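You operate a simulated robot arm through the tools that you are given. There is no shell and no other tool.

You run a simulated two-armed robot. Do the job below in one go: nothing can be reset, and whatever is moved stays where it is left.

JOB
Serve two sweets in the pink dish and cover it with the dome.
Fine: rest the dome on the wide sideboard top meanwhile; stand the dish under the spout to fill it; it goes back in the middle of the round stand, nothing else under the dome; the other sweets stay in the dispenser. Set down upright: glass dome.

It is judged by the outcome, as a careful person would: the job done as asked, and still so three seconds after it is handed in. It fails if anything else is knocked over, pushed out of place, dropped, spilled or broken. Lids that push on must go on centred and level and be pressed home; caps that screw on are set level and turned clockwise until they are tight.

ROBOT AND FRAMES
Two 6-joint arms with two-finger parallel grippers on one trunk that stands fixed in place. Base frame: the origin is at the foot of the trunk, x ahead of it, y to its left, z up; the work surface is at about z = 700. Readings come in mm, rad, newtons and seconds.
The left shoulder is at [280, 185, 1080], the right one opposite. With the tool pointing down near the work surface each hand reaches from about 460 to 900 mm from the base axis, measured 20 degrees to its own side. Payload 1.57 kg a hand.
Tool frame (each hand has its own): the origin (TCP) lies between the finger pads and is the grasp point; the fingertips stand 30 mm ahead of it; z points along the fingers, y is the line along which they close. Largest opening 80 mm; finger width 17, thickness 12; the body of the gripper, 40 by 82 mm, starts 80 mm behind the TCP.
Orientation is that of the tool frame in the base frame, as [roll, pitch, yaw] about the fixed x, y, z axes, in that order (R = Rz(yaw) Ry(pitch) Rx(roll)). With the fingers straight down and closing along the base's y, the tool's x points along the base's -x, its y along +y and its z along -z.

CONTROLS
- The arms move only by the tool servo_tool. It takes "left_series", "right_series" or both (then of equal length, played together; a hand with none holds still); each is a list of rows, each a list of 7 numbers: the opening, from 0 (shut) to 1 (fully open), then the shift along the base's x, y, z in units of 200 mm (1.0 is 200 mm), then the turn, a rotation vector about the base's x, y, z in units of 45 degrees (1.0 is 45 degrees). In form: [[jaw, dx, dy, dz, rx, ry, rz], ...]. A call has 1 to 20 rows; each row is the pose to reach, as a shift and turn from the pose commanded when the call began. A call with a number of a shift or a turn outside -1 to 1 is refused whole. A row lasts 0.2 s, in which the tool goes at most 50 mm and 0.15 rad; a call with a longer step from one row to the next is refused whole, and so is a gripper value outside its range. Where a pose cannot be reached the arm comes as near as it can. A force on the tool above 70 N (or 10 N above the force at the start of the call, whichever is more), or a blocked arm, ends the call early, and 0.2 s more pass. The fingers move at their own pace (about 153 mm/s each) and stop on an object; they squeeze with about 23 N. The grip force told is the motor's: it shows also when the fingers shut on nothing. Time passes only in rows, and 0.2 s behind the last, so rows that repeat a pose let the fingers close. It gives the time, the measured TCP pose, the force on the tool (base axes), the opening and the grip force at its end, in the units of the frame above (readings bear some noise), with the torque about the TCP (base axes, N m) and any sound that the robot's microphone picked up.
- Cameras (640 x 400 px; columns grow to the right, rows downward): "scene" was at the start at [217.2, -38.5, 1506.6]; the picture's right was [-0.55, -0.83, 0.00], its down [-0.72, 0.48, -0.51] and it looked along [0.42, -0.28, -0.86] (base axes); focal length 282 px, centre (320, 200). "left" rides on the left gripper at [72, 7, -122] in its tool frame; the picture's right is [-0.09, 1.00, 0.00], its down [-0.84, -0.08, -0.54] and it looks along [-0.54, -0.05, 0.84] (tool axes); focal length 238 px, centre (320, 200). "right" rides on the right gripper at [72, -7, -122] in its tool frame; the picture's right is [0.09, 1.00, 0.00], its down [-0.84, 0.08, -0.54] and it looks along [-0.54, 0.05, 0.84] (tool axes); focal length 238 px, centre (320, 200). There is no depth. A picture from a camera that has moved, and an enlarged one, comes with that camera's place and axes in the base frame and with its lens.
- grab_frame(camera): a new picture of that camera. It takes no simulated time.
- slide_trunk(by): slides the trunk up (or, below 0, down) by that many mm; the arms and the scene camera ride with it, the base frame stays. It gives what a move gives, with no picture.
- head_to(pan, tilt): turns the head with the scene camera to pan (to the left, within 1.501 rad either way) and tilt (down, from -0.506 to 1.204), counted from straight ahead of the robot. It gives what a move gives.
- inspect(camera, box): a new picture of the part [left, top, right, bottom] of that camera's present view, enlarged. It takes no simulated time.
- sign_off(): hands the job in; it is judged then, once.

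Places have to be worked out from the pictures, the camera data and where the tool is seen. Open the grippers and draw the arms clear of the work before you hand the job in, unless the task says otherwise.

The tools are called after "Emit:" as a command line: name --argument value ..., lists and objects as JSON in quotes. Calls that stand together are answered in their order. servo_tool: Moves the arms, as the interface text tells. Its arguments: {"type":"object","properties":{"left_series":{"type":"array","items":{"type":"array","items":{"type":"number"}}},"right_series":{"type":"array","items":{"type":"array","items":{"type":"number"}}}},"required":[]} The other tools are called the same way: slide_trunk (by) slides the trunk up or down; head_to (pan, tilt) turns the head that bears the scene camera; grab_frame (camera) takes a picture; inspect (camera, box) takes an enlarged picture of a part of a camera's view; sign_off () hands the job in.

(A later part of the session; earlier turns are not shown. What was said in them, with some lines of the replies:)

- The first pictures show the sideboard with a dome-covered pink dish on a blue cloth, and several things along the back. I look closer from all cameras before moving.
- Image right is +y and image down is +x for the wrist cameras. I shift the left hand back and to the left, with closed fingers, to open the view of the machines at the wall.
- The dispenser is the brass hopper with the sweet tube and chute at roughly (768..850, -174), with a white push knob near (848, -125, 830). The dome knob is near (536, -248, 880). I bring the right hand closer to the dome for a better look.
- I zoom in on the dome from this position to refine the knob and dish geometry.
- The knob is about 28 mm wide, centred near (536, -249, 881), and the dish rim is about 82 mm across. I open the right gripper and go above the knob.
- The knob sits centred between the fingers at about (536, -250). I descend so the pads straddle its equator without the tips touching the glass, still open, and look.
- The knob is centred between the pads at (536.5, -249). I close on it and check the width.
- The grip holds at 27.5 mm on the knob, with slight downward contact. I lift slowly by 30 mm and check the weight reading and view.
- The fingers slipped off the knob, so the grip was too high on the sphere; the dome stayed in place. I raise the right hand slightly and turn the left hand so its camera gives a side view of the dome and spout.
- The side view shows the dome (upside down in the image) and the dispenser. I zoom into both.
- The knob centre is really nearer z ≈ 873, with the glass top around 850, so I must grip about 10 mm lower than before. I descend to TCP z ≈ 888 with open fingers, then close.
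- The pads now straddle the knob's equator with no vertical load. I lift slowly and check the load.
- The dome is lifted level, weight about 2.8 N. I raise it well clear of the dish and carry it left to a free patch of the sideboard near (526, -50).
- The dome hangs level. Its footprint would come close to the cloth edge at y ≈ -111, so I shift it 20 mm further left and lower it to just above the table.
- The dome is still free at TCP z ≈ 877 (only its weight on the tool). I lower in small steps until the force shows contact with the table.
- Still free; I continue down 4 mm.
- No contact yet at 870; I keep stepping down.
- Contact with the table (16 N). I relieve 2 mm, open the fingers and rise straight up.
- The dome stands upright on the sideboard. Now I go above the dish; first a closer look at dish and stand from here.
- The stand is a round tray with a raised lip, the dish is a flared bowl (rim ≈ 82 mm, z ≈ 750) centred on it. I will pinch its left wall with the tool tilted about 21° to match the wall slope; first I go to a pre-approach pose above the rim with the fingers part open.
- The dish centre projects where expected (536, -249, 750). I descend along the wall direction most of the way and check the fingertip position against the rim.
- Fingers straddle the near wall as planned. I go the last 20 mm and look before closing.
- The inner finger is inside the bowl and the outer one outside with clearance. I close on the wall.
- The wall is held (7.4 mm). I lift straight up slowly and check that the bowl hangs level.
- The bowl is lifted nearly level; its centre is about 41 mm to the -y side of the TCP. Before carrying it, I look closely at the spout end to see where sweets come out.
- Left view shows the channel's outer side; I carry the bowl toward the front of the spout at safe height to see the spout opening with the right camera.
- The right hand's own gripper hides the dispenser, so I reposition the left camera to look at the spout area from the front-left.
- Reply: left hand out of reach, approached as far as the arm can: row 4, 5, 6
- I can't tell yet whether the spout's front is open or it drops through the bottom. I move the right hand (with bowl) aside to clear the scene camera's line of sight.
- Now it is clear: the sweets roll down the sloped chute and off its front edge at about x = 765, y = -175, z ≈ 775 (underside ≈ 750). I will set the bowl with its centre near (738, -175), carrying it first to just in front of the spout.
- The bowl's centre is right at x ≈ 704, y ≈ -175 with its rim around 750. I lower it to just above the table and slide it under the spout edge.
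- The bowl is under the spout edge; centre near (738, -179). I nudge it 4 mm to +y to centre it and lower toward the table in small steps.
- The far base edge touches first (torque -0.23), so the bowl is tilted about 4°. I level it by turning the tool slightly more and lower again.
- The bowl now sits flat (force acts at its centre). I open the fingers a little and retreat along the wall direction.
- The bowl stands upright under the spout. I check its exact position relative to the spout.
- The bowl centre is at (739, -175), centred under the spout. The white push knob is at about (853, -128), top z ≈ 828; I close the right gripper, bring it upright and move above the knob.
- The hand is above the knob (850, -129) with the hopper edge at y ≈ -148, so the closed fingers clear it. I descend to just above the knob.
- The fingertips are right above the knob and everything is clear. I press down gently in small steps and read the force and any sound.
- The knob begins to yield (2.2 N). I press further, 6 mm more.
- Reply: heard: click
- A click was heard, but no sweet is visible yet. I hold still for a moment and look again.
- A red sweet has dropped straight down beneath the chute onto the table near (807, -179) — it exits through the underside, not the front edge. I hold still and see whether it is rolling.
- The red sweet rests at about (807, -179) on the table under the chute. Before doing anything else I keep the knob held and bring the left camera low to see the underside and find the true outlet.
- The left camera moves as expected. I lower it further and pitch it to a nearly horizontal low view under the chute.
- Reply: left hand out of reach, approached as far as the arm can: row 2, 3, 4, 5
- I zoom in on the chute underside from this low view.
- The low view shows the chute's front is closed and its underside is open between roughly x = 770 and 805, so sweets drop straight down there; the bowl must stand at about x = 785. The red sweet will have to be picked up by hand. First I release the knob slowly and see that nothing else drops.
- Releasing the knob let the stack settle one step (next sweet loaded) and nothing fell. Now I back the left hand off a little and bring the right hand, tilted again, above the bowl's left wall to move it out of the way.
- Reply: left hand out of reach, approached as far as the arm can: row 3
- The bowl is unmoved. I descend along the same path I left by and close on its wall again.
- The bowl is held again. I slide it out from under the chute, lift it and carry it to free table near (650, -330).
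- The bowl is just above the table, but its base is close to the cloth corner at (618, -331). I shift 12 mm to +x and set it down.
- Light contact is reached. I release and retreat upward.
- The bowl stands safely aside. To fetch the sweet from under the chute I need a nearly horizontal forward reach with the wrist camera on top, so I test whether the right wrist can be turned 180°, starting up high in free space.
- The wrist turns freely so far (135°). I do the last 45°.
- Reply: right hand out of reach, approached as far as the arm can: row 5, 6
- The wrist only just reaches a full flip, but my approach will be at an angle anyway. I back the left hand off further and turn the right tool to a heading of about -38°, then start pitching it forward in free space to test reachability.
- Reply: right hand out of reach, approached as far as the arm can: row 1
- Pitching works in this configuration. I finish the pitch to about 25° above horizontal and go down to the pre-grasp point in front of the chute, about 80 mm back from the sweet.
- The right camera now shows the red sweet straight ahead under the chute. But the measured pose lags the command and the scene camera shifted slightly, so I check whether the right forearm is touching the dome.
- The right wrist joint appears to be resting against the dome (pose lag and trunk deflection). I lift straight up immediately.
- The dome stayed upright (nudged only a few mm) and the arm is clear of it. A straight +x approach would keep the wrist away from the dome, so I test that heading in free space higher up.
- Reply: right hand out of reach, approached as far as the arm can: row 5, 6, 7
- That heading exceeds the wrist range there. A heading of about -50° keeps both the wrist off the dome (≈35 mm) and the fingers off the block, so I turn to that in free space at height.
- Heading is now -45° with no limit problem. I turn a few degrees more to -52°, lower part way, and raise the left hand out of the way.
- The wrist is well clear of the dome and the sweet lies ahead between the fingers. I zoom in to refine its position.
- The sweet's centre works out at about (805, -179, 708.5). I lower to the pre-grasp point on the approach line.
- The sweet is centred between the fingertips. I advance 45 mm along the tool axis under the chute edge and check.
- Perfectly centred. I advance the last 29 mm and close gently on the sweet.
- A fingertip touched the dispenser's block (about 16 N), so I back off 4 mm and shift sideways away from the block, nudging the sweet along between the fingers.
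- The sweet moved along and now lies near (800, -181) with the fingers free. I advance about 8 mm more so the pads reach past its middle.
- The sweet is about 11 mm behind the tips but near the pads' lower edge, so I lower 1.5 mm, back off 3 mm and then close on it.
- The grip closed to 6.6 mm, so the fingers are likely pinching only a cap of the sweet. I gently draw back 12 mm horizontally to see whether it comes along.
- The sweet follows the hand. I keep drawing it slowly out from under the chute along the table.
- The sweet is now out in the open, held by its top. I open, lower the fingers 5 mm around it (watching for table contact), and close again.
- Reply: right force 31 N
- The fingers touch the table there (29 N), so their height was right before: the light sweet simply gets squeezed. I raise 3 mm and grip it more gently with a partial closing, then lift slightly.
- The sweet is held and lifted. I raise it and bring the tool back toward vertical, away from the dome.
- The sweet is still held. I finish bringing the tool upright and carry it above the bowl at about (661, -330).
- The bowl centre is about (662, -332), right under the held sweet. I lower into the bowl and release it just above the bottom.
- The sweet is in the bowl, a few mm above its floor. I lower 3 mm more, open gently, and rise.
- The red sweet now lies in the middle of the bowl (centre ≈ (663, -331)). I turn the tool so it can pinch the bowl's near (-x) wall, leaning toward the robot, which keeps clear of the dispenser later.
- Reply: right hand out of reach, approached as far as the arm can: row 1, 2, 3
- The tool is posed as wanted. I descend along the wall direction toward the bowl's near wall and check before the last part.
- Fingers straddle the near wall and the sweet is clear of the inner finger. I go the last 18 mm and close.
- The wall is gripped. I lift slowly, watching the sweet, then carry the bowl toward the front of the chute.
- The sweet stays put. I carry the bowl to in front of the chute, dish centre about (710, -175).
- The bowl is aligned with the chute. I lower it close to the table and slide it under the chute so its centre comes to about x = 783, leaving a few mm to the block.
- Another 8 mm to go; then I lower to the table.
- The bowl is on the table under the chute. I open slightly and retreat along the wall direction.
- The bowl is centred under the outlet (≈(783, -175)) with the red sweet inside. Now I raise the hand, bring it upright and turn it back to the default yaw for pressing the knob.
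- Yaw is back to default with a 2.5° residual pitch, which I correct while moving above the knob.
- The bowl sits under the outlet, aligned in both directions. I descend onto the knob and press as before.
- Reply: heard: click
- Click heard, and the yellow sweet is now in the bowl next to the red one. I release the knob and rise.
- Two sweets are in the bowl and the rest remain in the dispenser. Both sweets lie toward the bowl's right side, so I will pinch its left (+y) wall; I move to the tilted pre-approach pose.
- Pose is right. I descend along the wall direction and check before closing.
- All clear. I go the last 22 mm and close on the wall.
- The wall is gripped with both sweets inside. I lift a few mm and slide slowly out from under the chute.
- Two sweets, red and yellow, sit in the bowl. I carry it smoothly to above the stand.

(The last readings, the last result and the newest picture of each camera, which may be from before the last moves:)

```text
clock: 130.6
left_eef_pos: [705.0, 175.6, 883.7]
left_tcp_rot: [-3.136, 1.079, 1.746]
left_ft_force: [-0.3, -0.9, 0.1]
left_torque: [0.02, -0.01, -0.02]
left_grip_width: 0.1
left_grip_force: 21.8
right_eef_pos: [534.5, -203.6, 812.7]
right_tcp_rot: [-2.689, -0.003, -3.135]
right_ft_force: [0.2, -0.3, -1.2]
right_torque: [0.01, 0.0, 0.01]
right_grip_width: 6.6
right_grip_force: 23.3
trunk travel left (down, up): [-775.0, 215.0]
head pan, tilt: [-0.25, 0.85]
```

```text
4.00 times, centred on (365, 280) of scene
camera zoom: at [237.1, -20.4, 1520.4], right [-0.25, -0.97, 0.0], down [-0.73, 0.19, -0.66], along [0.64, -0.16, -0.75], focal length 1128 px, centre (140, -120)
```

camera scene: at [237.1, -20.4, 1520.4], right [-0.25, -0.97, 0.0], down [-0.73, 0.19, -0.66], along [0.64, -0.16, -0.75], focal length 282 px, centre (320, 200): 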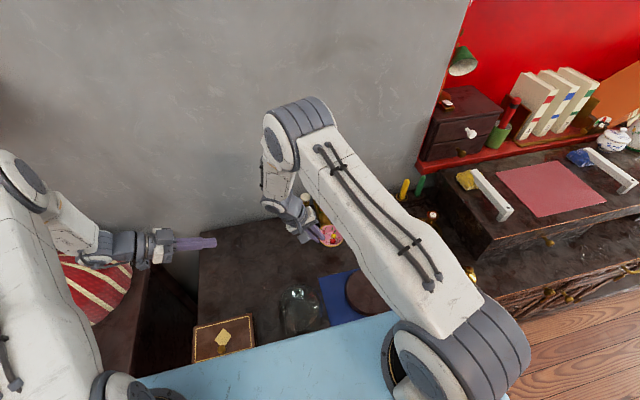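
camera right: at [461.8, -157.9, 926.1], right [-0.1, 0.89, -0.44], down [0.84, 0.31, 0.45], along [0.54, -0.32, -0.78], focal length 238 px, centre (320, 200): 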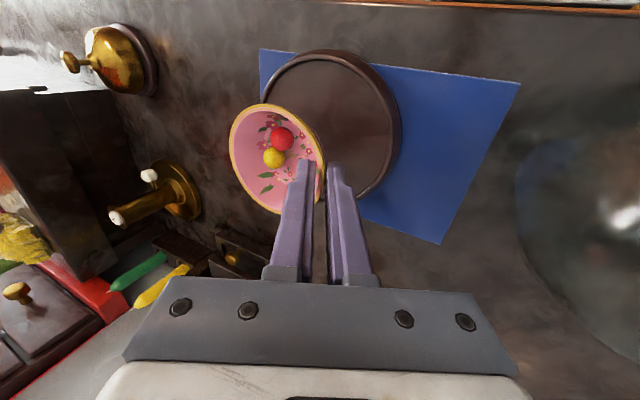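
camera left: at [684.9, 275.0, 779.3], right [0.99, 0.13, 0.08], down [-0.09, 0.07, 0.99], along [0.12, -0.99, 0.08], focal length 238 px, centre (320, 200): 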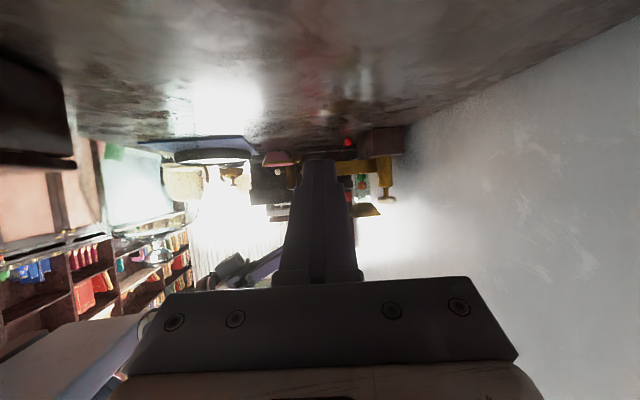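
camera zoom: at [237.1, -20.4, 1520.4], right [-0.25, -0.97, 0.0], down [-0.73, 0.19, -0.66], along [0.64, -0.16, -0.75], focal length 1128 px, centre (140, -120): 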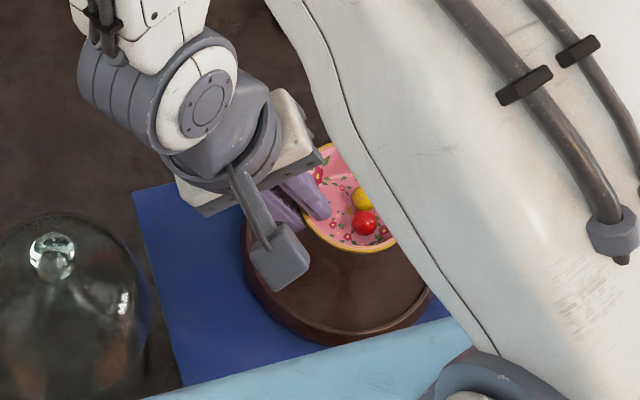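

The bowl is above the stand's middle and nothing has shifted. I lower it toward the stand floor.

Emit:
servo_tool --right_series '[[0, 0.003, 0, -0.06, 0, 0, 0], [0, 0.005, 0, -0.13, 0, 0, 0], [0, 0.005, 0, -0.18, 0, 0, 0], [0, 0.005, 0, -0.21, 0, 0, 0], [0, 0.005, 0, -0.21, 0, 0, 0]]'

Emit:
inspect --camera "scene" --box '[310, 230, 420, 330]'

Emit:
inspect --camera "right" --box '[200, 40, 420, 220]'

```text
clock: 131.8
left_eef_pos: [705.8, 175.1, 883.5]
left_tcp_rot: [-3.138, 1.08, 1.746]
left_ft_force: [1.0, 0.1, 1.1]
left_torque: [0.01, 0.01, -0.01]
left_grip_width: 0.1
left_grip_force: 22.0
right_eef_pos: [535.8, -204.1, 769.5]
right_tcp_rot: [-2.69, -0.003, -3.136]
right_ft_force: [-0.6, 0.0, -0.6]
right_torque: [0.04, 0.0, -0.02]
right_grip_width: 6.3
right_grip_force: 23.2
trunk travel left (down, up): [-775.0, 215.0]
head pan, tilt: [-0.25, 0.85]
```

```text
4.00 times, centred on (365, 280) of scene
camera zoom: at [237.1, -20.4, 1520.4], right [-0.25, -0.97, 0.0], down [-0.73, 0.19, -0.66], along [0.64, -0.16, -0.75], focal length 1128 px, centre (140, -120)
```

zoom: 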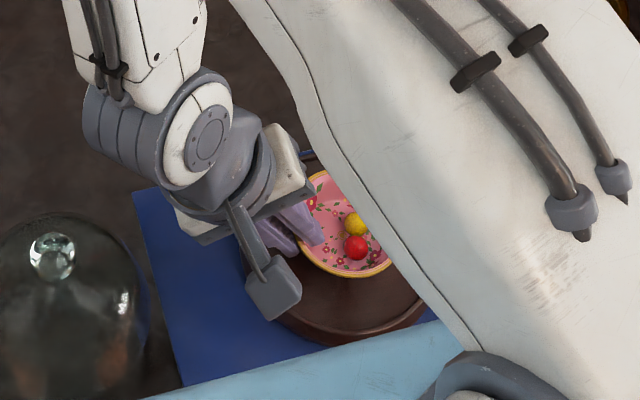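

```text
2.22 times, centred on (310, 130) of right
camera zoom: at [461.9, -158.6, 883.8], right [-0.1, 0.89, -0.44], down [0.84, 0.31, 0.45], along [0.54, -0.32, -0.78], focal length 530 px, centre (342, 356)
```

zoom: 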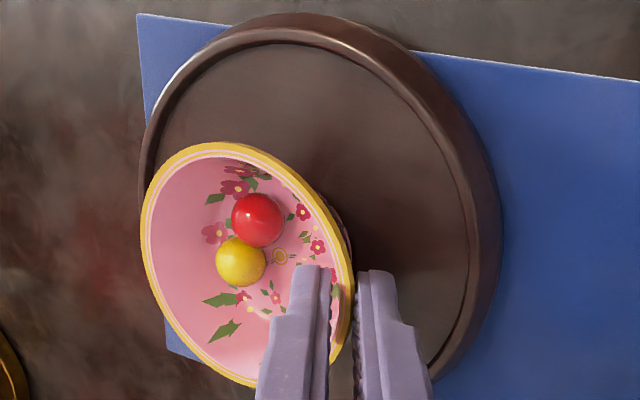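

Still free; I lower in small steps to contact.

Emit:
servo_tool --right_series '[[0, 0, 0, -0.012, 0, 0, 0], [0, 0, 0, -0.022, 0, 0, 0], [0, 0, 0, -0.022, 0, 0, 0]]'

```text
clock: 132.6
left_eef_pos: [705.0, 175.4, 883.9]
left_tcp_rot: [-3.137, 1.08, 1.745]
left_ft_force: [0.1, 0.4, 0.3]
left_torque: [0.01, 0.04, 0.01]
left_grip_width: 0.0
left_grip_force: 21.1
right_eef_pos: [535.0, -204.1, 766.1]
right_tcp_rot: [-2.688, -0.004, -3.135]
right_ft_force: [-1.0, 1.8, 15.8]
right_torque: [-0.22, 0.08, -0.03]
right_grip_width: 6.7
right_grip_force: 22.6
trunk travel left (down, up): [-775.0, 215.0]
head pan, tilt: [-0.25, 0.85]
```

Contact with the stand floor. I relieve slightly, open the fingers a little and retreat along the wall.

Emit:
servo_tool --right_series '[[0, 0, 0, 0.007, 0, 0, 0], [0.06, 0, 0, 0.007, 0, 0, 0], [0.12, 0, 0, 0.007, 0, 0, 0], [0.2, 0, 0, 0.007, 0, 0, 0], [0.2, 0, 0, 0.007, 0, 0, 0], [0.2, 0, 0.02, 0.05, 0, 0, 0], [0.2, 0, 0.06, 0.14, 0, 0, 0], [0.2, 0, 0.13, 0.3, 0, 0, 0], [0.2, 0, 0.17, 0.5, 0, 0, 0], [0.2, 0, 0.17, 0.7, 0, 0, 0], [0.2, 0, 0.17, 0.85, 0.15, 0, 0], [0.2, 0, 0.17, 0.95, 0.33, 0, 0], [0.2, 0, 0.17, 0.95, 0.51, 0, 0], [0.2, 0, 0.17, 0.95, 0.572, 0, 0]]'

Emit:
grab_frame --camera "right"

Emit:
inspect --camera "scene" --box '[270, 230, 420, 340]'

```text
clock: 135.6
left_eef_pos: [705.2, 175.3, 883.3]
left_tcp_rot: [-3.139, 1.08, 1.747]
left_ft_force: [1.3, 0.6, 0.3]
left_torque: [0.0, 0.0, 0.02]
left_grip_width: 0.1
left_grip_force: 20.9
right_eef_pos: [536.1, -171.3, 955.6]
right_tcp_rot: [-3.139, 0.002, -3.138]
right_ft_force: [-0.4, -0.4, -0.6]
right_torque: [0.01, 0.03, 0.0]
right_grip_width: 15.8
right_grip_force: 0.0
trunk travel left (down, up): [-775.0, 215.0]
head pan, tilt: [-0.25, 0.85]
```

```text
taken
camera right: at [462.9, -179.2, 1078.7], right [-0.1, 1.0, 0.0], down [0.84, 0.08, 0.54], along [0.54, 0.05, -0.84], focal length 238 px, centre (320, 200)
```

right: 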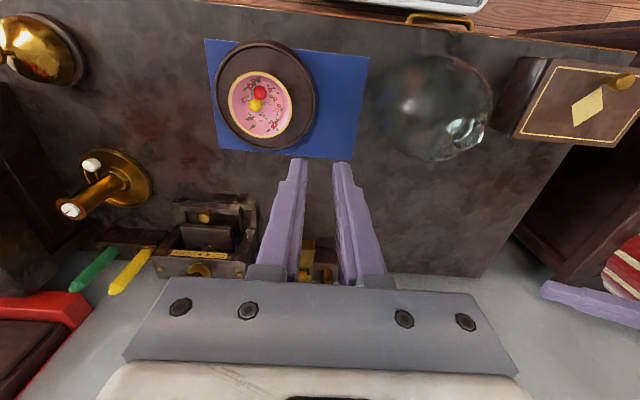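

```text
3.64 times, centred on (345, 285) of scene
camera zoom: at [237.1, -20.5, 1520.4], right [-0.25, -0.97, 0.0], down [-0.73, 0.19, -0.66], along [0.64, -0.16, -0.75], focal length 1025 px, centre (229, -109)
```

zoom: 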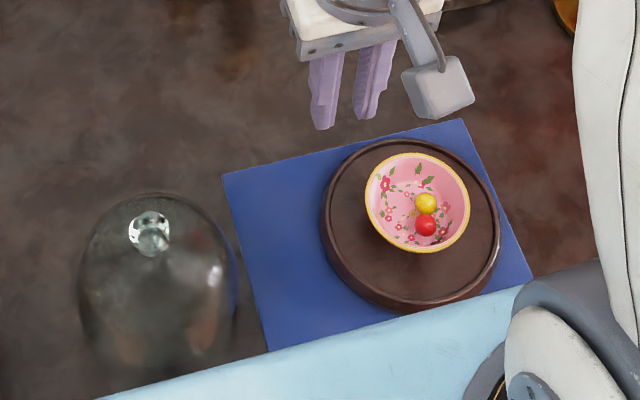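

The bowl with two sweets stands in the middle of the stand. Now the dome: I move above its knob with open fingers and locate it precisely, since it was nudged a few mm.

Emit:
servo_tool --right_series '[[0.4, -0.02, 0.15, 0, 0, 0, 0], [0.7, -0.04, 0.35, 0, 0, 0, 0], [1, -0.06, 0.55, 0, 0, 0, 0], [1, -0.08, 0.69, 0, 0, 0, 0], [1, -0.08, 0.69, -0.05, 0, 0, 0], [1, -0.08, 0.69, -0.05, 0, 0, 0]]'

Emit:
grab_frame --camera "right"

Emit:
inspect --camera "right" --box '[240, 60, 400, 200]'

```text
clock: 137.0
left_eef_pos: [704.8, 175.6, 884.0]
left_tcp_rot: [-3.138, 1.08, 1.747]
left_ft_force: [-0.8, 0.3, 1.2]
left_torque: [-0.03, -0.02, -0.02]
left_grip_width: 0.1
left_grip_force: 21.8
right_eef_pos: [519.6, -32.1, 945.7]
right_tcp_rot: [-3.137, 0.001, -3.136]
right_ft_force: [0.0, 0.0, -1.2]
right_torque: [0.04, -0.05, 0.02]
right_grip_width: 79.8
right_grip_force: 0.1
trunk travel left (down, up): [-775.0, 215.0]
head pan, tilt: [-0.25, 0.85]
```

```text
taken
camera right: at [447.6, -40.9, 1069.2], right [-0.1, 1.0, 0.0], down [0.84, 0.08, 0.54], along [0.54, 0.05, -0.84], focal length 238 px, centre (320, 200)
```

right: 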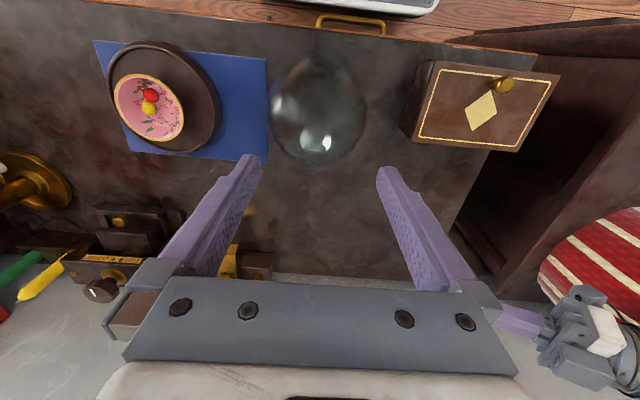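

```text
2.86 times, centred on (320, 130) of right
camera zoom: at [447.6, -40.9, 1069.2], right [-0.1, 1.0, 0.0], down [0.84, 0.08, 0.54], along [0.54, 0.05, -0.84], focal length 681 px, centre (320, 400)
```

zoom: 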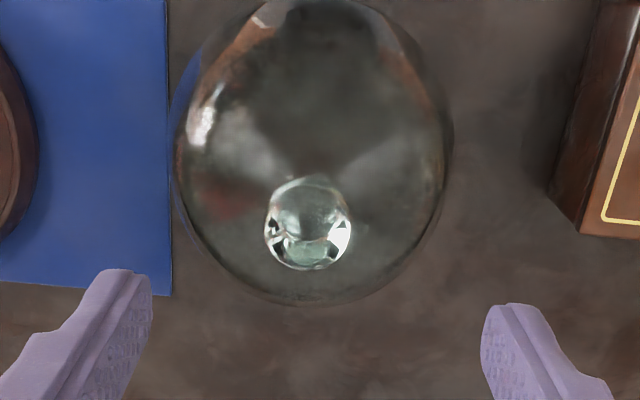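

The knob is at about (519, -38). I centre the open fingers over it and descend to just above the glass, then check.

Emit:
servo_tool --right_series '[[1, -0.013, -0.027, 0, 0, 0, 0], [1, -0.013, -0.027, -0.1, 0, 0, 0], [1, -0.013, -0.027, -0.2, 0, 0, 0], [1, -0.013, -0.027, -0.3, 0, 0, 0], [1, -0.013, -0.027, -0.38, 0, 0, 0], [1, -0.013, -0.027, -0.38, 0, 0, 0]]'

Emit:
grab_frame --camera "right"

Emit:
inspect --camera "scene" --box '[230, 230, 350, 340]'

```text
clock: 138.4
left_eef_pos: [705.2, 175.6, 883.9]
left_tcp_rot: [-3.138, 1.081, 1.747]
left_ft_force: [0.8, 0.0, 0.1]
left_torque: [0.0, 0.05, 0.02]
left_grip_width: 0.0
left_grip_force: 21.2
right_eef_pos: [517.2, -38.0, 868.1]
right_tcp_rot: [-3.14, 0.0, -3.135]
right_ft_force: [0.2, 0.1, 0.2]
right_torque: [-0.03, 0.0, -0.01]
right_grip_width: 80.2
right_grip_force: 0.0
trunk travel left (down, up): [-775.0, 215.0]
head pan, tilt: [-0.25, 0.85]
```

```text
taken
camera right: at [444.6, -45.6, 991.8], right [-0.1, 0.99, 0.0], down [0.84, 0.09, 0.54], along [0.54, 0.05, -0.84], focal length 238 px, centre (320, 200)
```

right: 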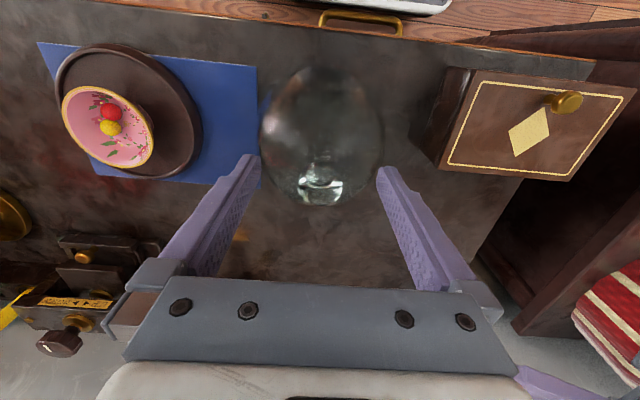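

```text
3.64 times, centred on (290, 285) of scene
camera zoom: at [237.2, -20.4, 1520.3], right [-0.25, -0.97, 0.0], down [-0.73, 0.19, -0.66], along [0.64, -0.16, -0.75], focal length 1025 px, centre (429, -109)
```

zoom: 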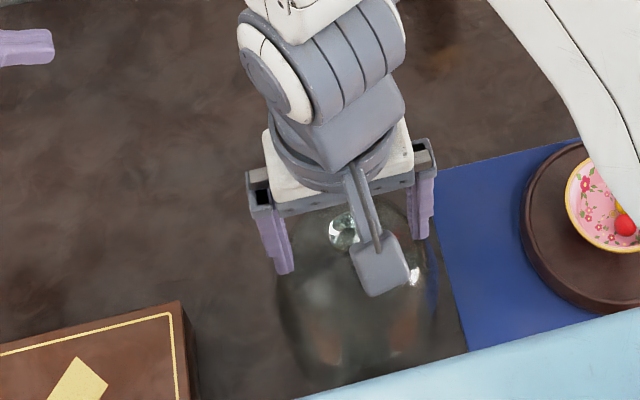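

The knob sits centred between the pads, at the same place in the picture as in my first good grip. I close on it.

Emit:
servo_tool --right_series '[[0.5, 0, 0, 0.003, 0, 0, 0], [0, 0, 0, 0.003, 0, 0, 0], [0, 0, 0, 0.003, 0, 0, 0], [0, 0, 0, 0.003, 0, 0, 0]]'

Emit:
inspect --camera "right" --box '[240, 60, 400, 240]'

```text
clock: 139.4
left_eef_pos: [705.9, 175.2, 883.0]
left_tcp_rot: [-3.138, 1.08, 1.747]
left_ft_force: [-0.9, 1.0, -0.1]
left_torque: [0.0, 0.03, 0.01]
left_grip_width: 0.0
left_grip_force: 21.1
right_eef_pos: [517.1, -37.6, 870.0]
right_tcp_rot: [-3.138, -0.001, -3.135]
right_ft_force: [-0.2, 0.1, -0.3]
right_torque: [-0.05, -0.01, 0.0]
right_grip_width: 27.6
right_grip_force: 23.3
trunk travel left (down, up): [-775.0, 215.0]
head pan, tilt: [-0.25, 0.85]
```

```text
2.22 times, centred on (320, 150) of right
camera zoom: at [444.5, -45.9, 993.0], right [-0.1, 1.0, 0.0], down [0.84, 0.09, 0.54], along [0.54, 0.05, -0.84], focal length 530 px, centre (320, 311)
```

zoom: 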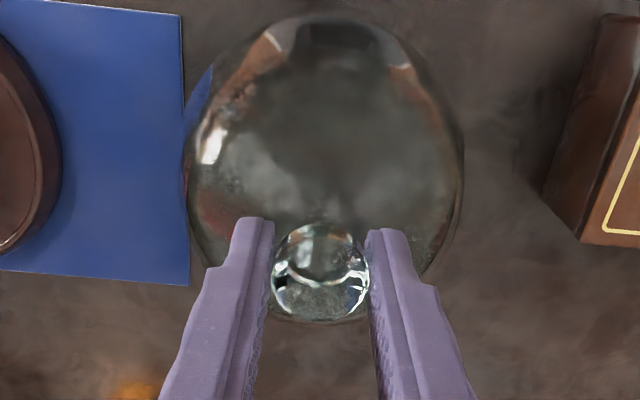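

The knob is gripped (27.6 mm, no vertical load). I lift slowly and check the weight, then raise the dome to carrying height.

Emit:
servo_tool --right_series '[[0, 0, 0, 0.02, 0, 0, 0], [0, 0, 0, 0.04, 0, 0, 0], [0, 0, 0, 0.08, 0, 0, 0], [0, 0, 0, 0.15, 0, 0, 0], [0, 0, 0, 0.15, 0, 0, 0]]'

Emit:
inspect --camera "right" --box '[240, 60, 400, 240]'

```text
clock: 140.6
left_eef_pos: [705.6, 174.9, 882.0]
left_tcp_rot: [-3.138, 1.08, 1.747]
left_ft_force: [0.7, -0.9, -0.6]
left_torque: [0.0, 0.02, -0.01]
left_grip_width: 0.0
left_grip_force: 20.7
right_eef_pos: [517.3, -39.2, 899.1]
right_tcp_rot: [-3.138, 0.001, -3.135]
right_ft_force: [0.0, -0.5, -3.2]
right_torque: [-0.01, -0.03, 0.03]
right_grip_width: 27.3
right_grip_force: 22.4
trunk travel left (down, up): [-775.0, 215.0]
head pan, tilt: [-0.25, 0.85]
```

```text
2.22 times, centred on (320, 150) of right
camera zoom: at [444.0, -46.5, 1023.0], right [-0.1, 1.0, 0.0], down [0.84, 0.09, 0.54], along [0.54, 0.05, -0.84], focal length 530 px, centre (320, 311)
```

zoom: 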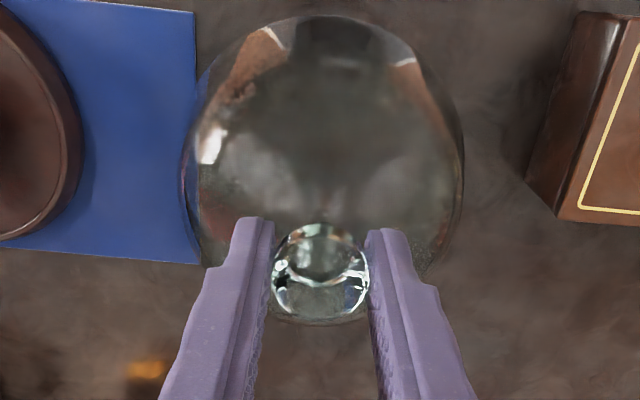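

The dome is lifted and level. I raise it to carrying height and move it over toward the stand.

Emit:
servo_tool --right_series '[[0, 0, 0, 0.1, 0, 0, 0], [0, 0, 0, 0.25, 0, 0, 0], [0, 0, 0, 0.4, 0, 0, 0], [0, 0, 0, 0.43, 0, 0, 0], [0, 0.01, -0.08, 0.43, 0, 0, 0], [0, 0.02, -0.2, 0.43, 0, 0, 0], [0, 0.035, -0.34, 0.43, 0, 0, 0], [0, 0.05, -0.48, 0.43, 0, 0, 0], [0, 0.065, -0.62, 0.43, 0, 0, 0], [0, 0.08, -0.76, 0.43, 0, 0, 0], [0, 0.09, -0.87, 0.43, 0, 0, 0], [0, 0.095, -0.95, 0.43, 0, 0, 0], [0, 0.095, -1.0, 0.43, 0, 0, 0], [0, 0.095, -1.0, 0.43, 0, 0, 0]]'

Emit:
grab_frame --camera "right"

Emit:
inspect --camera "scene" --box '[300, 200, 430, 330]'

```text
clock: 143.6
left_eef_pos: [706.0, 175.4, 882.9]
left_tcp_rot: [-3.137, 1.081, 1.748]
left_ft_force: [0.0, 0.1, 0.2]
left_torque: [0.04, -0.02, -0.01]
left_grip_width: 0.0
left_grip_force: 21.2
right_eef_pos: [535.0, -238.4, 985.6]
right_tcp_rot: [-3.139, -0.001, -3.134]
right_ft_force: [0.5, -0.5, -2.7]
right_torque: [0.02, 0.02, -0.02]
right_grip_width: 27.1
right_grip_force: 22.4
trunk travel left (down, up): [-775.0, 215.0]
head pan, tilt: [-0.25, 0.85]
```

```text
taken
camera right: at [463.4, -246.8, 1110.0], right [-0.1, 0.99, 0.0], down [0.84, 0.09, 0.54], along [0.54, 0.05, -0.84], focal length 238 px, centre (320, 200)
```

right: 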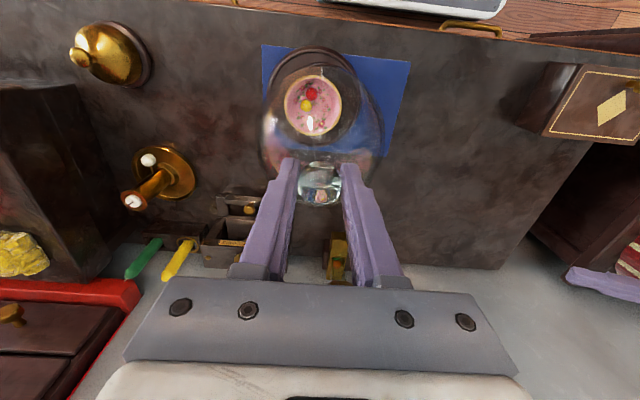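

```text
3.08 times, centred on (365, 265) of scene
camera zoom: at [237.2, -20.5, 1520.3], right [-0.25, -0.97, 0.0], down [-0.73, 0.19, -0.66], along [0.64, -0.16, -0.75], focal length 868 px, centre (182, 0)
```

zoom: 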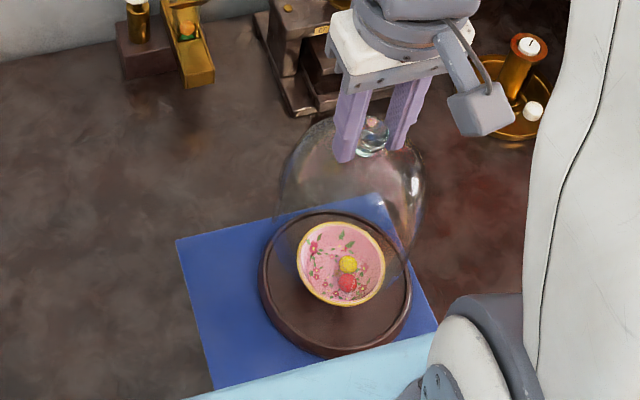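

Aligned to within about 10 mm; I make the fine shift and lower until the dome's rim is just above the bowl.

Emit:
servo_tool --right_series '[[0, 0.005, -0.025, 0, 0, 0, 0], [0, 0.005, -0.05, 0, 0, 0, 0], [0, 0.005, -0.05, 0, 0, 0, 0], [0, 0.005, -0.05, -0.1, 0, 0, 0], [0, 0.005, -0.05, -0.18, 0, 0, 0], [0, 0.005, -0.05, -0.22, 0, 0, 0], [0, 0.005, -0.05, -0.22, 0, 0, 0]]'

Emit:
inspect --camera "right" --box '[240, 30, 420, 230]'

Emit:
inspect --camera "scene" --box '[310, 220, 420, 330]'

```text
clock: 145.2
left_eef_pos: [705.5, 175.0, 882.4]
left_tcp_rot: [-3.138, 1.08, 1.747]
left_ft_force: [0.3, -0.4, -0.5]
left_torque: [-0.03, 0.01, -0.01]
left_grip_width: 0.0
left_grip_force: 21.4
right_eef_pos: [536.8, -248.6, 942.3]
right_tcp_rot: [-3.14, 0.0, -3.134]
right_ft_force: [-0.1, -0.3, -3.6]
right_torque: [0.0, 0.05, 0.01]
right_grip_width: 27.2
right_grip_force: 22.9
trunk travel left (down, up): [-775.0, 215.0]
head pan, tilt: [-0.25, 0.85]
```

```text
2.00 times, centred on (330, 130) of right
camera zoom: at [464.1, -256.0, 1065.4], right [-0.1, 1.0, 0.0], down [0.84, 0.09, 0.54], along [0.54, 0.05, -0.84], focal length 477 px, centre (300, 340)
```

zoom: 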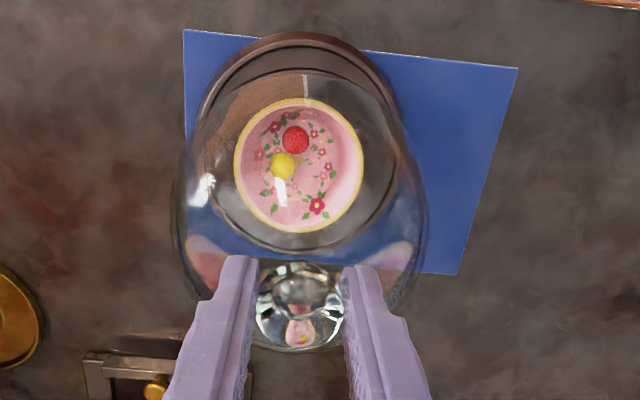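

```text
3.64 times, centred on (365, 275) of scene
camera zoom: at [237.3, -20.5, 1520.3], right [-0.25, -0.97, 0.0], down [-0.73, 0.19, -0.66], along [0.64, -0.16, -0.75], focal length 1025 px, centre (156, -73)
```

zoom: 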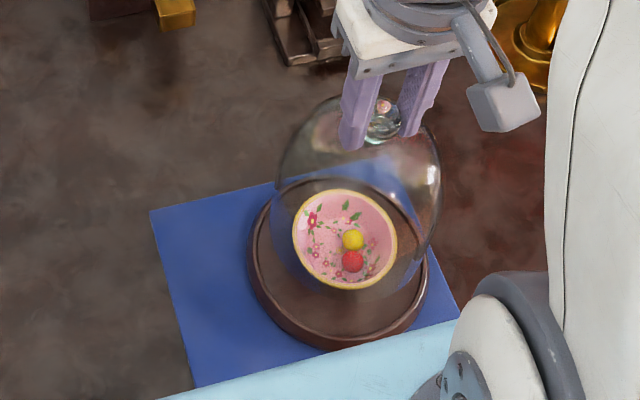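

The dome is over the bowl and level. I lower it to about 10 mm above its seat and check against the stand's lip.

Emit:
servo_tool --right_series '[[0, 0, 0, -0.05, 0, 0, 0], [0, 0, 0, -0.11, 0, 0, 0], [0, 0, 0, -0.17, 0, 0, 0], [0, 0, 0, -0.205, 0, 0, 0], [0, 0, 0, -0.205, 0, 0, 0]]'

Emit:
inspect --camera "right" --box '[240, 30, 420, 230]'

Emit:
inspect --camera "scene" --box '[320, 240, 410, 320]'

```text
clock: 146.4
left_eef_pos: [704.5, 176.4, 883.1]
left_tcp_rot: [-3.138, 1.08, 1.748]
left_ft_force: [0.0, 0.0, -0.9]
left_torque: [0.03, 0.01, -0.02]
left_grip_width: 0.0
left_grip_force: 21.4
right_eef_pos: [537.3, -248.7, 900.0]
right_tcp_rot: [3.14, 0.0, -3.135]
right_ft_force: [-0.5, 0.6, -3.3]
right_torque: [0.03, -0.03, -0.02]
right_grip_width: 27.1
right_grip_force: 22.7
trunk travel left (down, up): [-775.0, 215.0]
head pan, tilt: [-0.25, 0.85]
```

```text
2.00 times, centred on (330, 130) of right
camera zoom: at [464.6, -256.1, 1023.6], right [-0.1, 1.0, 0.0], down [0.84, 0.08, 0.54], along [0.54, 0.05, -0.84], focal length 477 px, centre (300, 340)
```

zoom: 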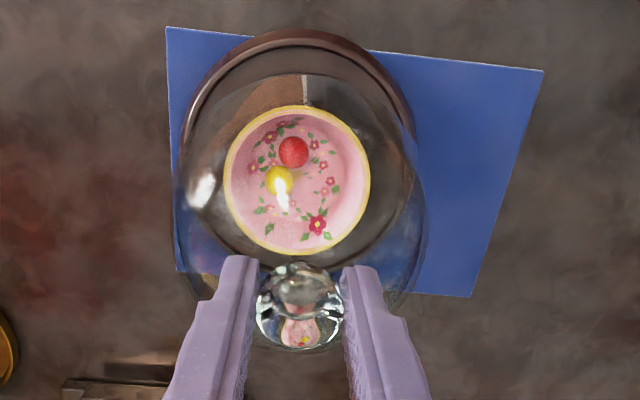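

```text
5.00 times, centred on (365, 280) of scene
camera zoom: at [237.3, -20.5, 1520.3], right [-0.25, -0.97, 0.0], down [-0.73, 0.19, -0.66], along [0.64, -0.16, -0.75], focal length 1410 px, centre (95, -200)
```

zoom: 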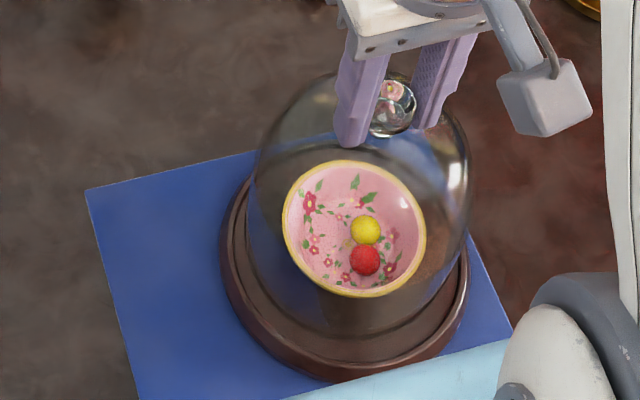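

The dome looks concentric with the stand. I lower in small steps, watching the force for early contact with the lip.

Emit:
servo_tool --right_series '[[0, 0, 0, -0.015, 0, 0, 0], [0, 0, 0, -0.03, 0, 0, 0], [0, 0, 0, -0.03, 0, 0, 0]]'

Emit:
servo_tool --right_series '[[0, 0, 0, -0.01, 0, 0, 0], [0, 0, 0, -0.01, 0, 0, 0]]'

```text
clock: 147.2
left_eef_pos: [705.6, 175.3, 883.6]
left_tcp_rot: [-3.137, 1.08, 1.748]
left_ft_force: [0.4, -0.3, 1.5]
left_torque: [0.0, 0.0, 0.03]
left_grip_width: 0.1
left_grip_force: 21.0
right_eef_pos: [536.9, -249.3, 894.4]
right_tcp_rot: [-3.139, 0.0, -3.135]
right_ft_force: [-0.3, -0.5, -2.2]
right_torque: [-0.02, 0.02, 0.03]
right_grip_width: 27.1
right_grip_force: 22.8
trunk travel left (down, up): [-775.0, 215.0]
head pan, tilt: [-0.25, 0.85]
```

```text
clock: 147.8
left_eef_pos: [705.6, 176.9, 883.8]
left_tcp_rot: [-3.139, 1.081, 1.746]
left_ft_force: [-0.1, -0.4, 0.2]
left_torque: [0.01, -0.06, -0.02]
left_grip_width: 0.1
left_grip_force: 21.4
right_eef_pos: [536.5, -247.1, 893.5]
right_tcp_rot: [-3.139, -0.001, -3.134]
right_ft_force: [0.2, 0.6, -2.9]
right_torque: [0.0, 0.01, 0.01]
right_grip_width: 27.2
right_grip_force: 22.4
trunk travel left (down, up): [-775.0, 215.0]
head pan, tilt: [-0.25, 0.85]
```

Still free at about 893. I take another close look at the rim before the last few mm.

Emit:
inspect --camera "scene" --box '[330, 250, 400, 320]'

Emit:
inspect --camera "right" --box '[250, 35, 390, 165]'

```text
5.71 times, centred on (365, 285) of scene
camera zoom: at [237.2, -20.5, 1520.3], right [-0.25, -0.97, 0.0], down [-0.73, 0.19, -0.66], along [0.64, -0.16, -0.75], focal length 1611 px, centre (63, -286)
```

zoom: 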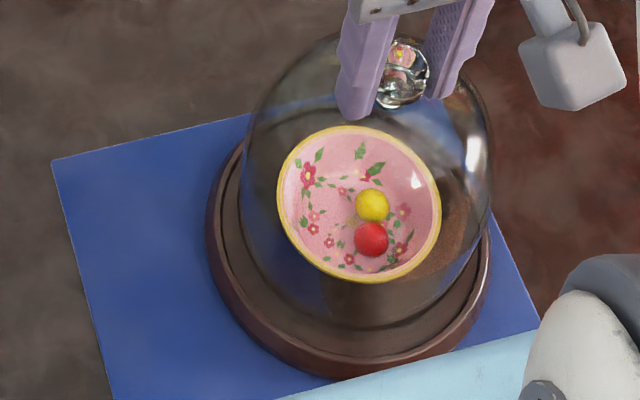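

```text
3.08 times, centred on (320, 100) of right
camera zoom: at [464.3, -256.5, 1015.9], right [-0.1, 1.0, 0.0], down [0.84, 0.09, 0.54], along [0.54, 0.05, -0.84], focal length 733 px, centre (320, 508)
```

zoom: 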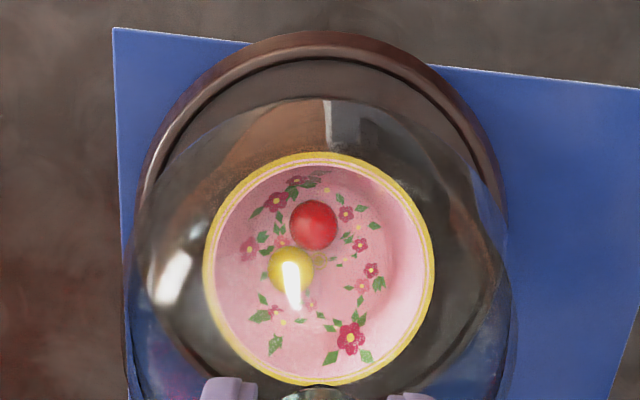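

Concentric as far as I can see. I continue down in 2 mm steps.

Emit:
servo_tool --right_series '[[0, 0, 0, -0.008, 0, 0, 0], [0, 0, 0, -0.01, 0, 0, 0]]'

Emit:
servo_tool --right_series '[[0, 0, 0, -0.008, 0, 0, 0], [0, 0, 0, -0.01, 0, 0, 0]]'

```text
clock: 148.4
left_eef_pos: [705.6, 175.6, 883.8]
left_tcp_rot: [-3.137, 1.08, 1.747]
left_ft_force: [-0.2, 0.3, 0.0]
left_torque: [-0.03, -0.03, -0.01]
left_grip_width: 0.0
left_grip_force: 21.0
right_eef_pos: [536.5, -247.5, 891.2]
right_tcp_rot: [-3.138, 0.0, -3.135]
right_ft_force: [-0.8, 0.5, -3.2]
right_torque: [-0.02, -0.01, -0.01]
right_grip_width: 27.3
right_grip_force: 23.0
trunk travel left (down, up): [-775.0, 215.0]
head pan, tilt: [-0.25, 0.85]
```

```text
clock: 149.0
left_eef_pos: [704.5, 175.3, 883.9]
left_tcp_rot: [-3.14, 1.08, 1.748]
left_ft_force: [0.6, 1.2, 0.1]
left_torque: [-0.01, -0.02, -0.04]
left_grip_width: 0.0
left_grip_force: 21.1
right_eef_pos: [537.7, -248.0, 889.2]
right_tcp_rot: [-3.138, -0.001, -3.134]
right_ft_force: [-2.2, -3.6, 6.9]
right_torque: [0.08, 0.16, 0.05]
right_grip_width: 27.1
right_grip_force: 22.8
trunk travel left (down, up): [-775.0, 215.0]
head pan, tilt: [-0.25, 0.85]
```

Contact at TCP z ≈ 889, matching the height at which the dome originally sat on the stand. I check visually before releasing.

Emit:
inspect --camera "scene" --box '[330, 250, 400, 320]'

Emit:
inspect --camera "right" --box '[240, 30, 420, 230]'

```text
5.71 times, centred on (365, 285) of scene
camera zoom: at [236.8, -20.5, 1520.7], right [-0.25, -0.97, 0.0], down [-0.73, 0.19, -0.66], along [0.64, -0.16, -0.75], focal length 1611 px, centre (63, -286)
```

zoom: 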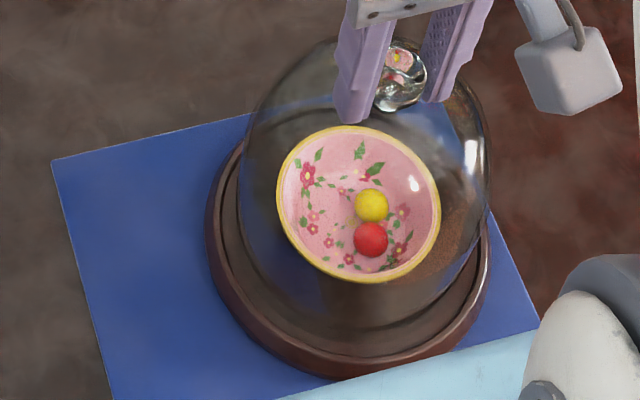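

```text
2.00 times, centred on (330, 130) of right
camera zoom: at [464.1, -256.0, 1013.0], right [-0.1, 1.0, 0.0], down [0.84, 0.08, 0.54], along [0.54, 0.05, -0.84], focal length 477 px, centre (300, 340)
```

zoom: 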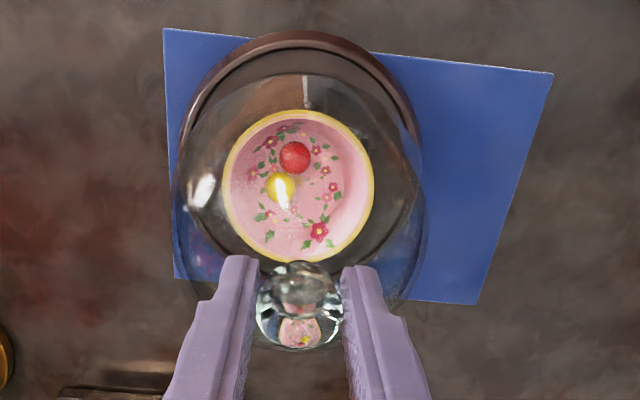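

The dome outline now matches its original seated position within about a millimetre. I relieve the pressure, open the fingers fully and rise straight up.

Emit:
servo_tool --right_series '[[0, 0, 0, 0.004, 0, 0, 0], [0.2, 0, 0, 0.004, 0, 0, 0], [0.5, 0, 0, 0.004, 0, 0, 0], [0.8, 0, 0, 0.004, 0, 0, 0], [1, 0, 0, 0.01, 0, 0, 0], [1, 0, 0, 0.1, 0, 0, 0], [1, 0, 0, 0.25, 0, 0, 0], [1, 0, 0, 0.45, 0, 0, 0], [1, 0, 0, 0.6, 0, 0, 0]]'

Emit:
grab_frame --camera "right"

Emit:
inspect --camera "scene" --box '[310, 240, 420, 330]'

```text
clock: 151.0
left_eef_pos: [704.9, 175.6, 883.5]
left_tcp_rot: [-3.138, 1.08, 1.749]
left_ft_force: [0.3, 0.1, -1.4]
left_torque: [-0.01, 0.01, 0.0]
left_grip_width: 0.0
left_grip_force: 21.1
right_eef_pos: [538.5, -245.8, 1009.5]
right_tcp_rot: [-3.14, 0.0, -3.135]
right_ft_force: [0.1, 0.7, -0.3]
right_torque: [0.02, 0.01, -0.01]
right_grip_width: 79.9
right_grip_force: 0.0
trunk travel left (down, up): [-775.0, 215.0]
head pan, tilt: [-0.25, 0.85]
```

```text
taken
camera right: at [465.1, -254.9, 1132.6], right [-0.1, 0.99, 0.0], down [0.84, 0.09, 0.54], along [0.54, 0.05, -0.84], focal length 238 px, centre (320, 200)
```

right: 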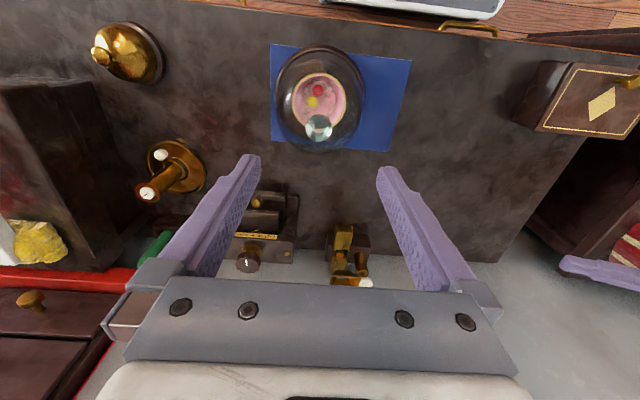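

```text
4.44 times, centred on (365, 285) of scene
camera zoom: at [237.2, -20.5, 1520.3], right [-0.25, -0.97, 0.0], down [-0.73, 0.19, -0.66], along [0.64, -0.16, -0.75], focal length 1253 px, centre (120, -178)
```

zoom: 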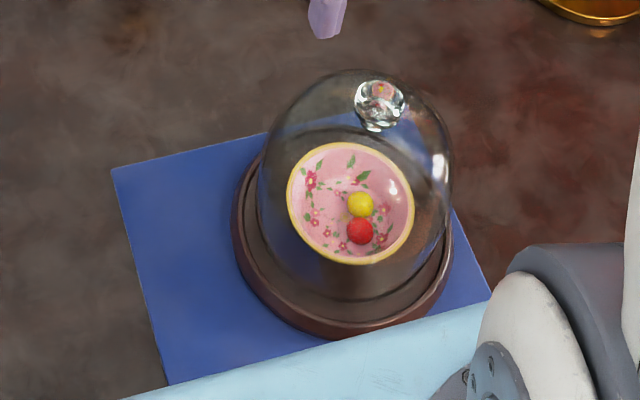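

The dome sits as it did originally with the bowl and two sweets inside. I check with a side view from the left camera for level seating.

Emit:
grab_frame --camera "left"

Emit:
grab_frame --camera "scene"

```text
taken
camera left: at [686.7, 315.9, 877.9], right [0.99, 0.13, 0.08], down [-0.09, 0.07, 0.99], along [0.12, -0.99, 0.08], focal length 238 px, centre (320, 200)
```

left: 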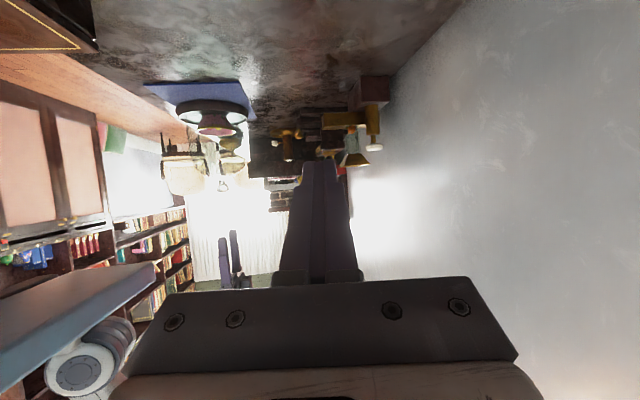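

```text
taken
camera scene: at [237.2, -20.5, 1520.3], right [-0.25, -0.97, 0.0], down [-0.73, 0.19, -0.66], along [0.64, -0.16, -0.75], focal length 282 px, centre (320, 200)
```

scene: 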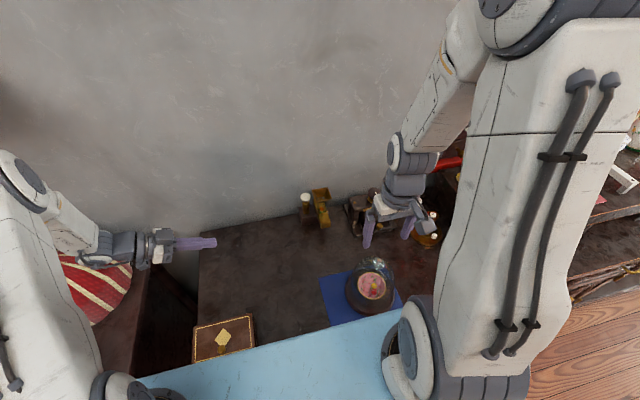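

Emit:
inspect --camera "left" --box '[130, 60, 290, 210]'

Emit:
inspect --camera "left" --box '[300, 60, 420, 190]'

Emit:
inspect --camera "scene" --box '[280, 170, 360, 260]'

```text
2.67 times, centred on (210, 135) of left
camera zoom: at [686.7, 315.9, 877.9], right [0.99, 0.13, 0.08], down [-0.09, 0.07, 0.99], along [0.12, -0.99, 0.08], focal length 636 px, centre (613, 373)
```

zoom: 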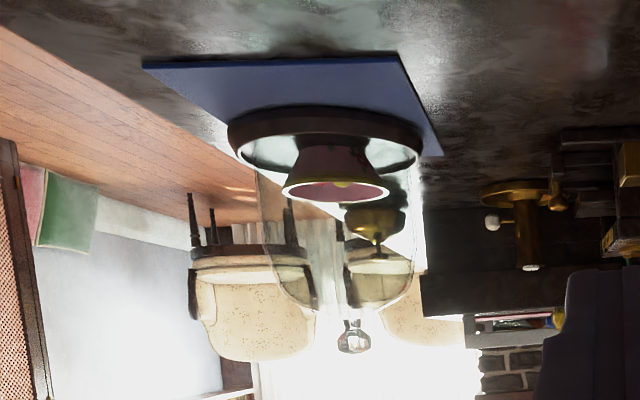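

```text
3.08 times, centred on (360, 125) of left
camera zoom: at [686.7, 315.9, 877.9], right [0.99, 0.13, 0.08], down [-0.09, 0.07, 0.99], along [0.12, -0.99, 0.08], focal length 733 px, centre (197, 431)
```

zoom: 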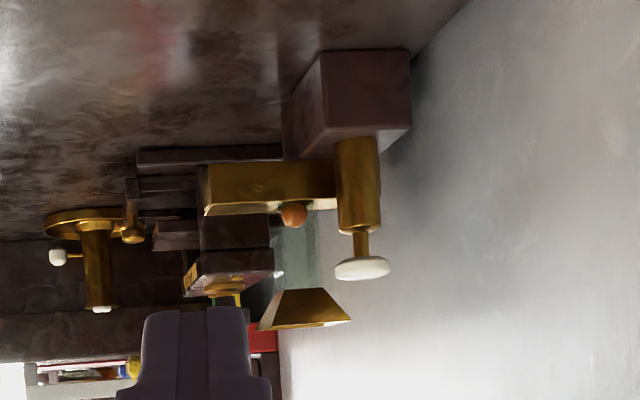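

```text
4.44 times, centred on (320, 215) of scene
camera zoom: at [237.2, -20.5, 1520.3], right [-0.25, -0.97, 0.0], down [-0.73, 0.19, -0.66], along [0.64, -0.16, -0.75], focal length 1253 px, centre (320, 133)
```

zoom: 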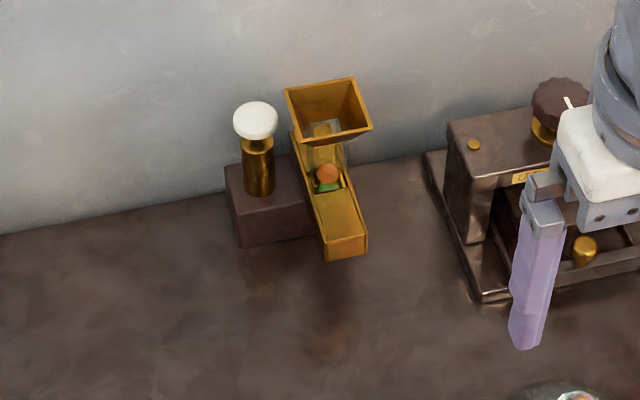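

The side view shows the dome level on its stand, the dispenser in place with the remaining sweets inside. I open both grippers and draw both arms clear.

Emit:
servo_tool --left_series '[[0.2, 0, 0.02, 0.15, 0, 0, 0], [0.5, 0, 0.05, 0.3, 0, 0, 0], [0.8, -0.05, 0.08, 0.45, 0, 0, 0], [1, -0.1, 0.1, 0.6, 0, 0, 0], [1, -0.15, 0.1, 0.7, 0, 0, 0], [1, -0.2, 0.1, 0.8, 0, 0, 0], [1, -0.2, 0.1, 0.8, 0, 0, 0]]' --right_series '[[1, 0, 0, 0.2, 0, 0, 0], [1, 0, -0.1, 0.4, 0, 0, 0], [1, -0.05, -0.25, 0.55, 0, 0, 0], [1, -0.15, -0.4, 0.65, 0, 0, 0], [1, -0.25, -0.55, 0.75, 0, 0, 0], [1, -0.35, -0.72, 0.8, 0, 0, 0], [1, -0.35, -0.72, 0.8, 0, 0, 0]]'

Emit:
grab_frame --camera "scene"

Emit:
inspect --camera "scene" --box '[310, 240, 420, 330]'

Emit:
grab_frame --camera "right"

```text
clock: 152.6
left_eef_pos: [664.6, 194.7, 1045.1]
left_tcp_rot: [-3.139, 1.082, 1.746]
left_ft_force: [1.0, 0.5, 0.7]
left_torque: [0.01, -0.02, 0.02]
left_grip_width: 80.1
left_grip_force: 0.1
right_eef_pos: [469.5, -392.2, 1168.9]
right_tcp_rot: [-3.139, 0.0, -3.134]
right_ft_force: [0.2, 0.0, 0.5]
right_torque: [-0.01, 0.03, 0.03]
right_grip_width: 79.8
right_grip_force: 0.0
trunk travel left (down, up): [-775.0, 215.0]
head pan, tilt: [-0.25, 0.85]
```

```text
taken
camera scene: at [236.8, -20.7, 1520.4], right [-0.25, -0.97, 0.0], down [-0.73, 0.19, -0.66], along [0.64, -0.16, -0.75], focal length 282 px, centre (320, 200)
```

scene: 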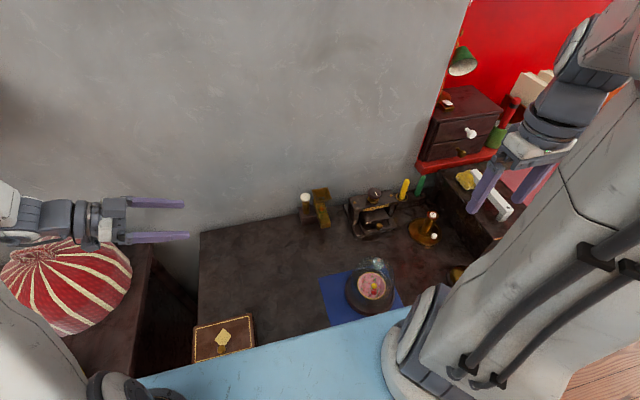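

```text
4.44 times, centred on (365, 285) of scene
camera zoom: at [236.8, -20.7, 1520.4], right [-0.25, -0.97, 0.0], down [-0.73, 0.19, -0.66], along [0.64, -0.16, -0.75], focal length 1253 px, centre (120, -178)
```

zoom: 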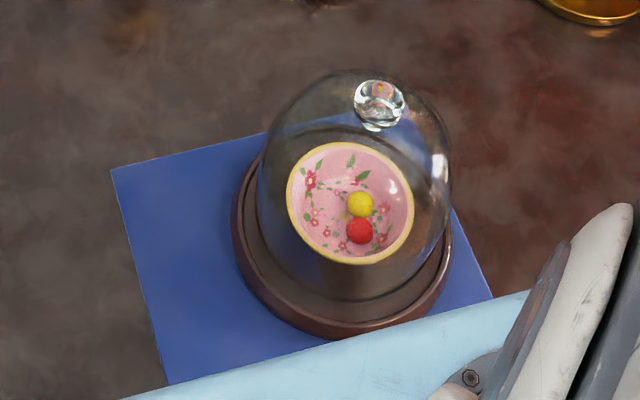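

```text
taken
camera right: at [396.1, -400.0, 1293.3], right [-0.1, 0.99, 0.0], down [0.84, 0.09, 0.54], along [0.54, 0.05, -0.84], focal length 238 px, centre (320, 200)
```

right: 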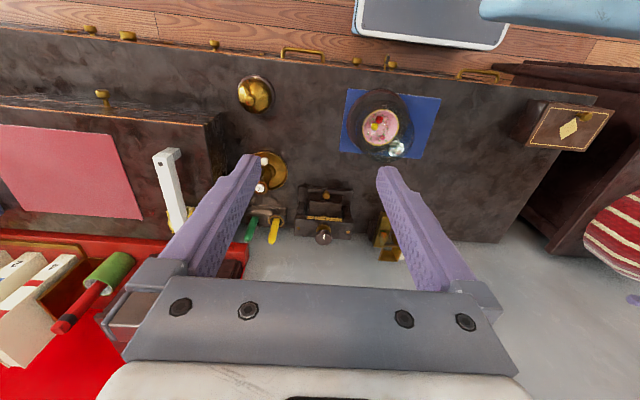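

The bowl with the red and yellow sweets is in the middle of the stand. The dome is seated over it, the other sweets are in the dispenser, everything else is in place, and both arms are clear with open grippers. I hand the job in.

Emit:
sign_off

```text
The job is handed in.
```

The pink dish, holding a red and a yellow sweet, is back in the middle of the round stand with the glass dome seated level over it. The other sweets are still in the dispenser. Both arms are clear with their grippers open.

- **Red sweet:** it fell onto the sideboard first. I had put the dish under the front edge of the chute, but the sweets drop through its underside. I picked the red one up, set it in the dish, moved the dish under the opening and pressed once more for the yellow one.
- **Dome:** my first grip on its knob slipped off, without moving it. While it rested on the sideboard, the right arm bumped it and shifted it a few millimetres. It stayed upright.
- **Dispenser:** a fingertip touched its base block while I was reaching for the red sweet. It looks to be exactly where it was.

In the last camera views everything else on the sideboard was where it started.
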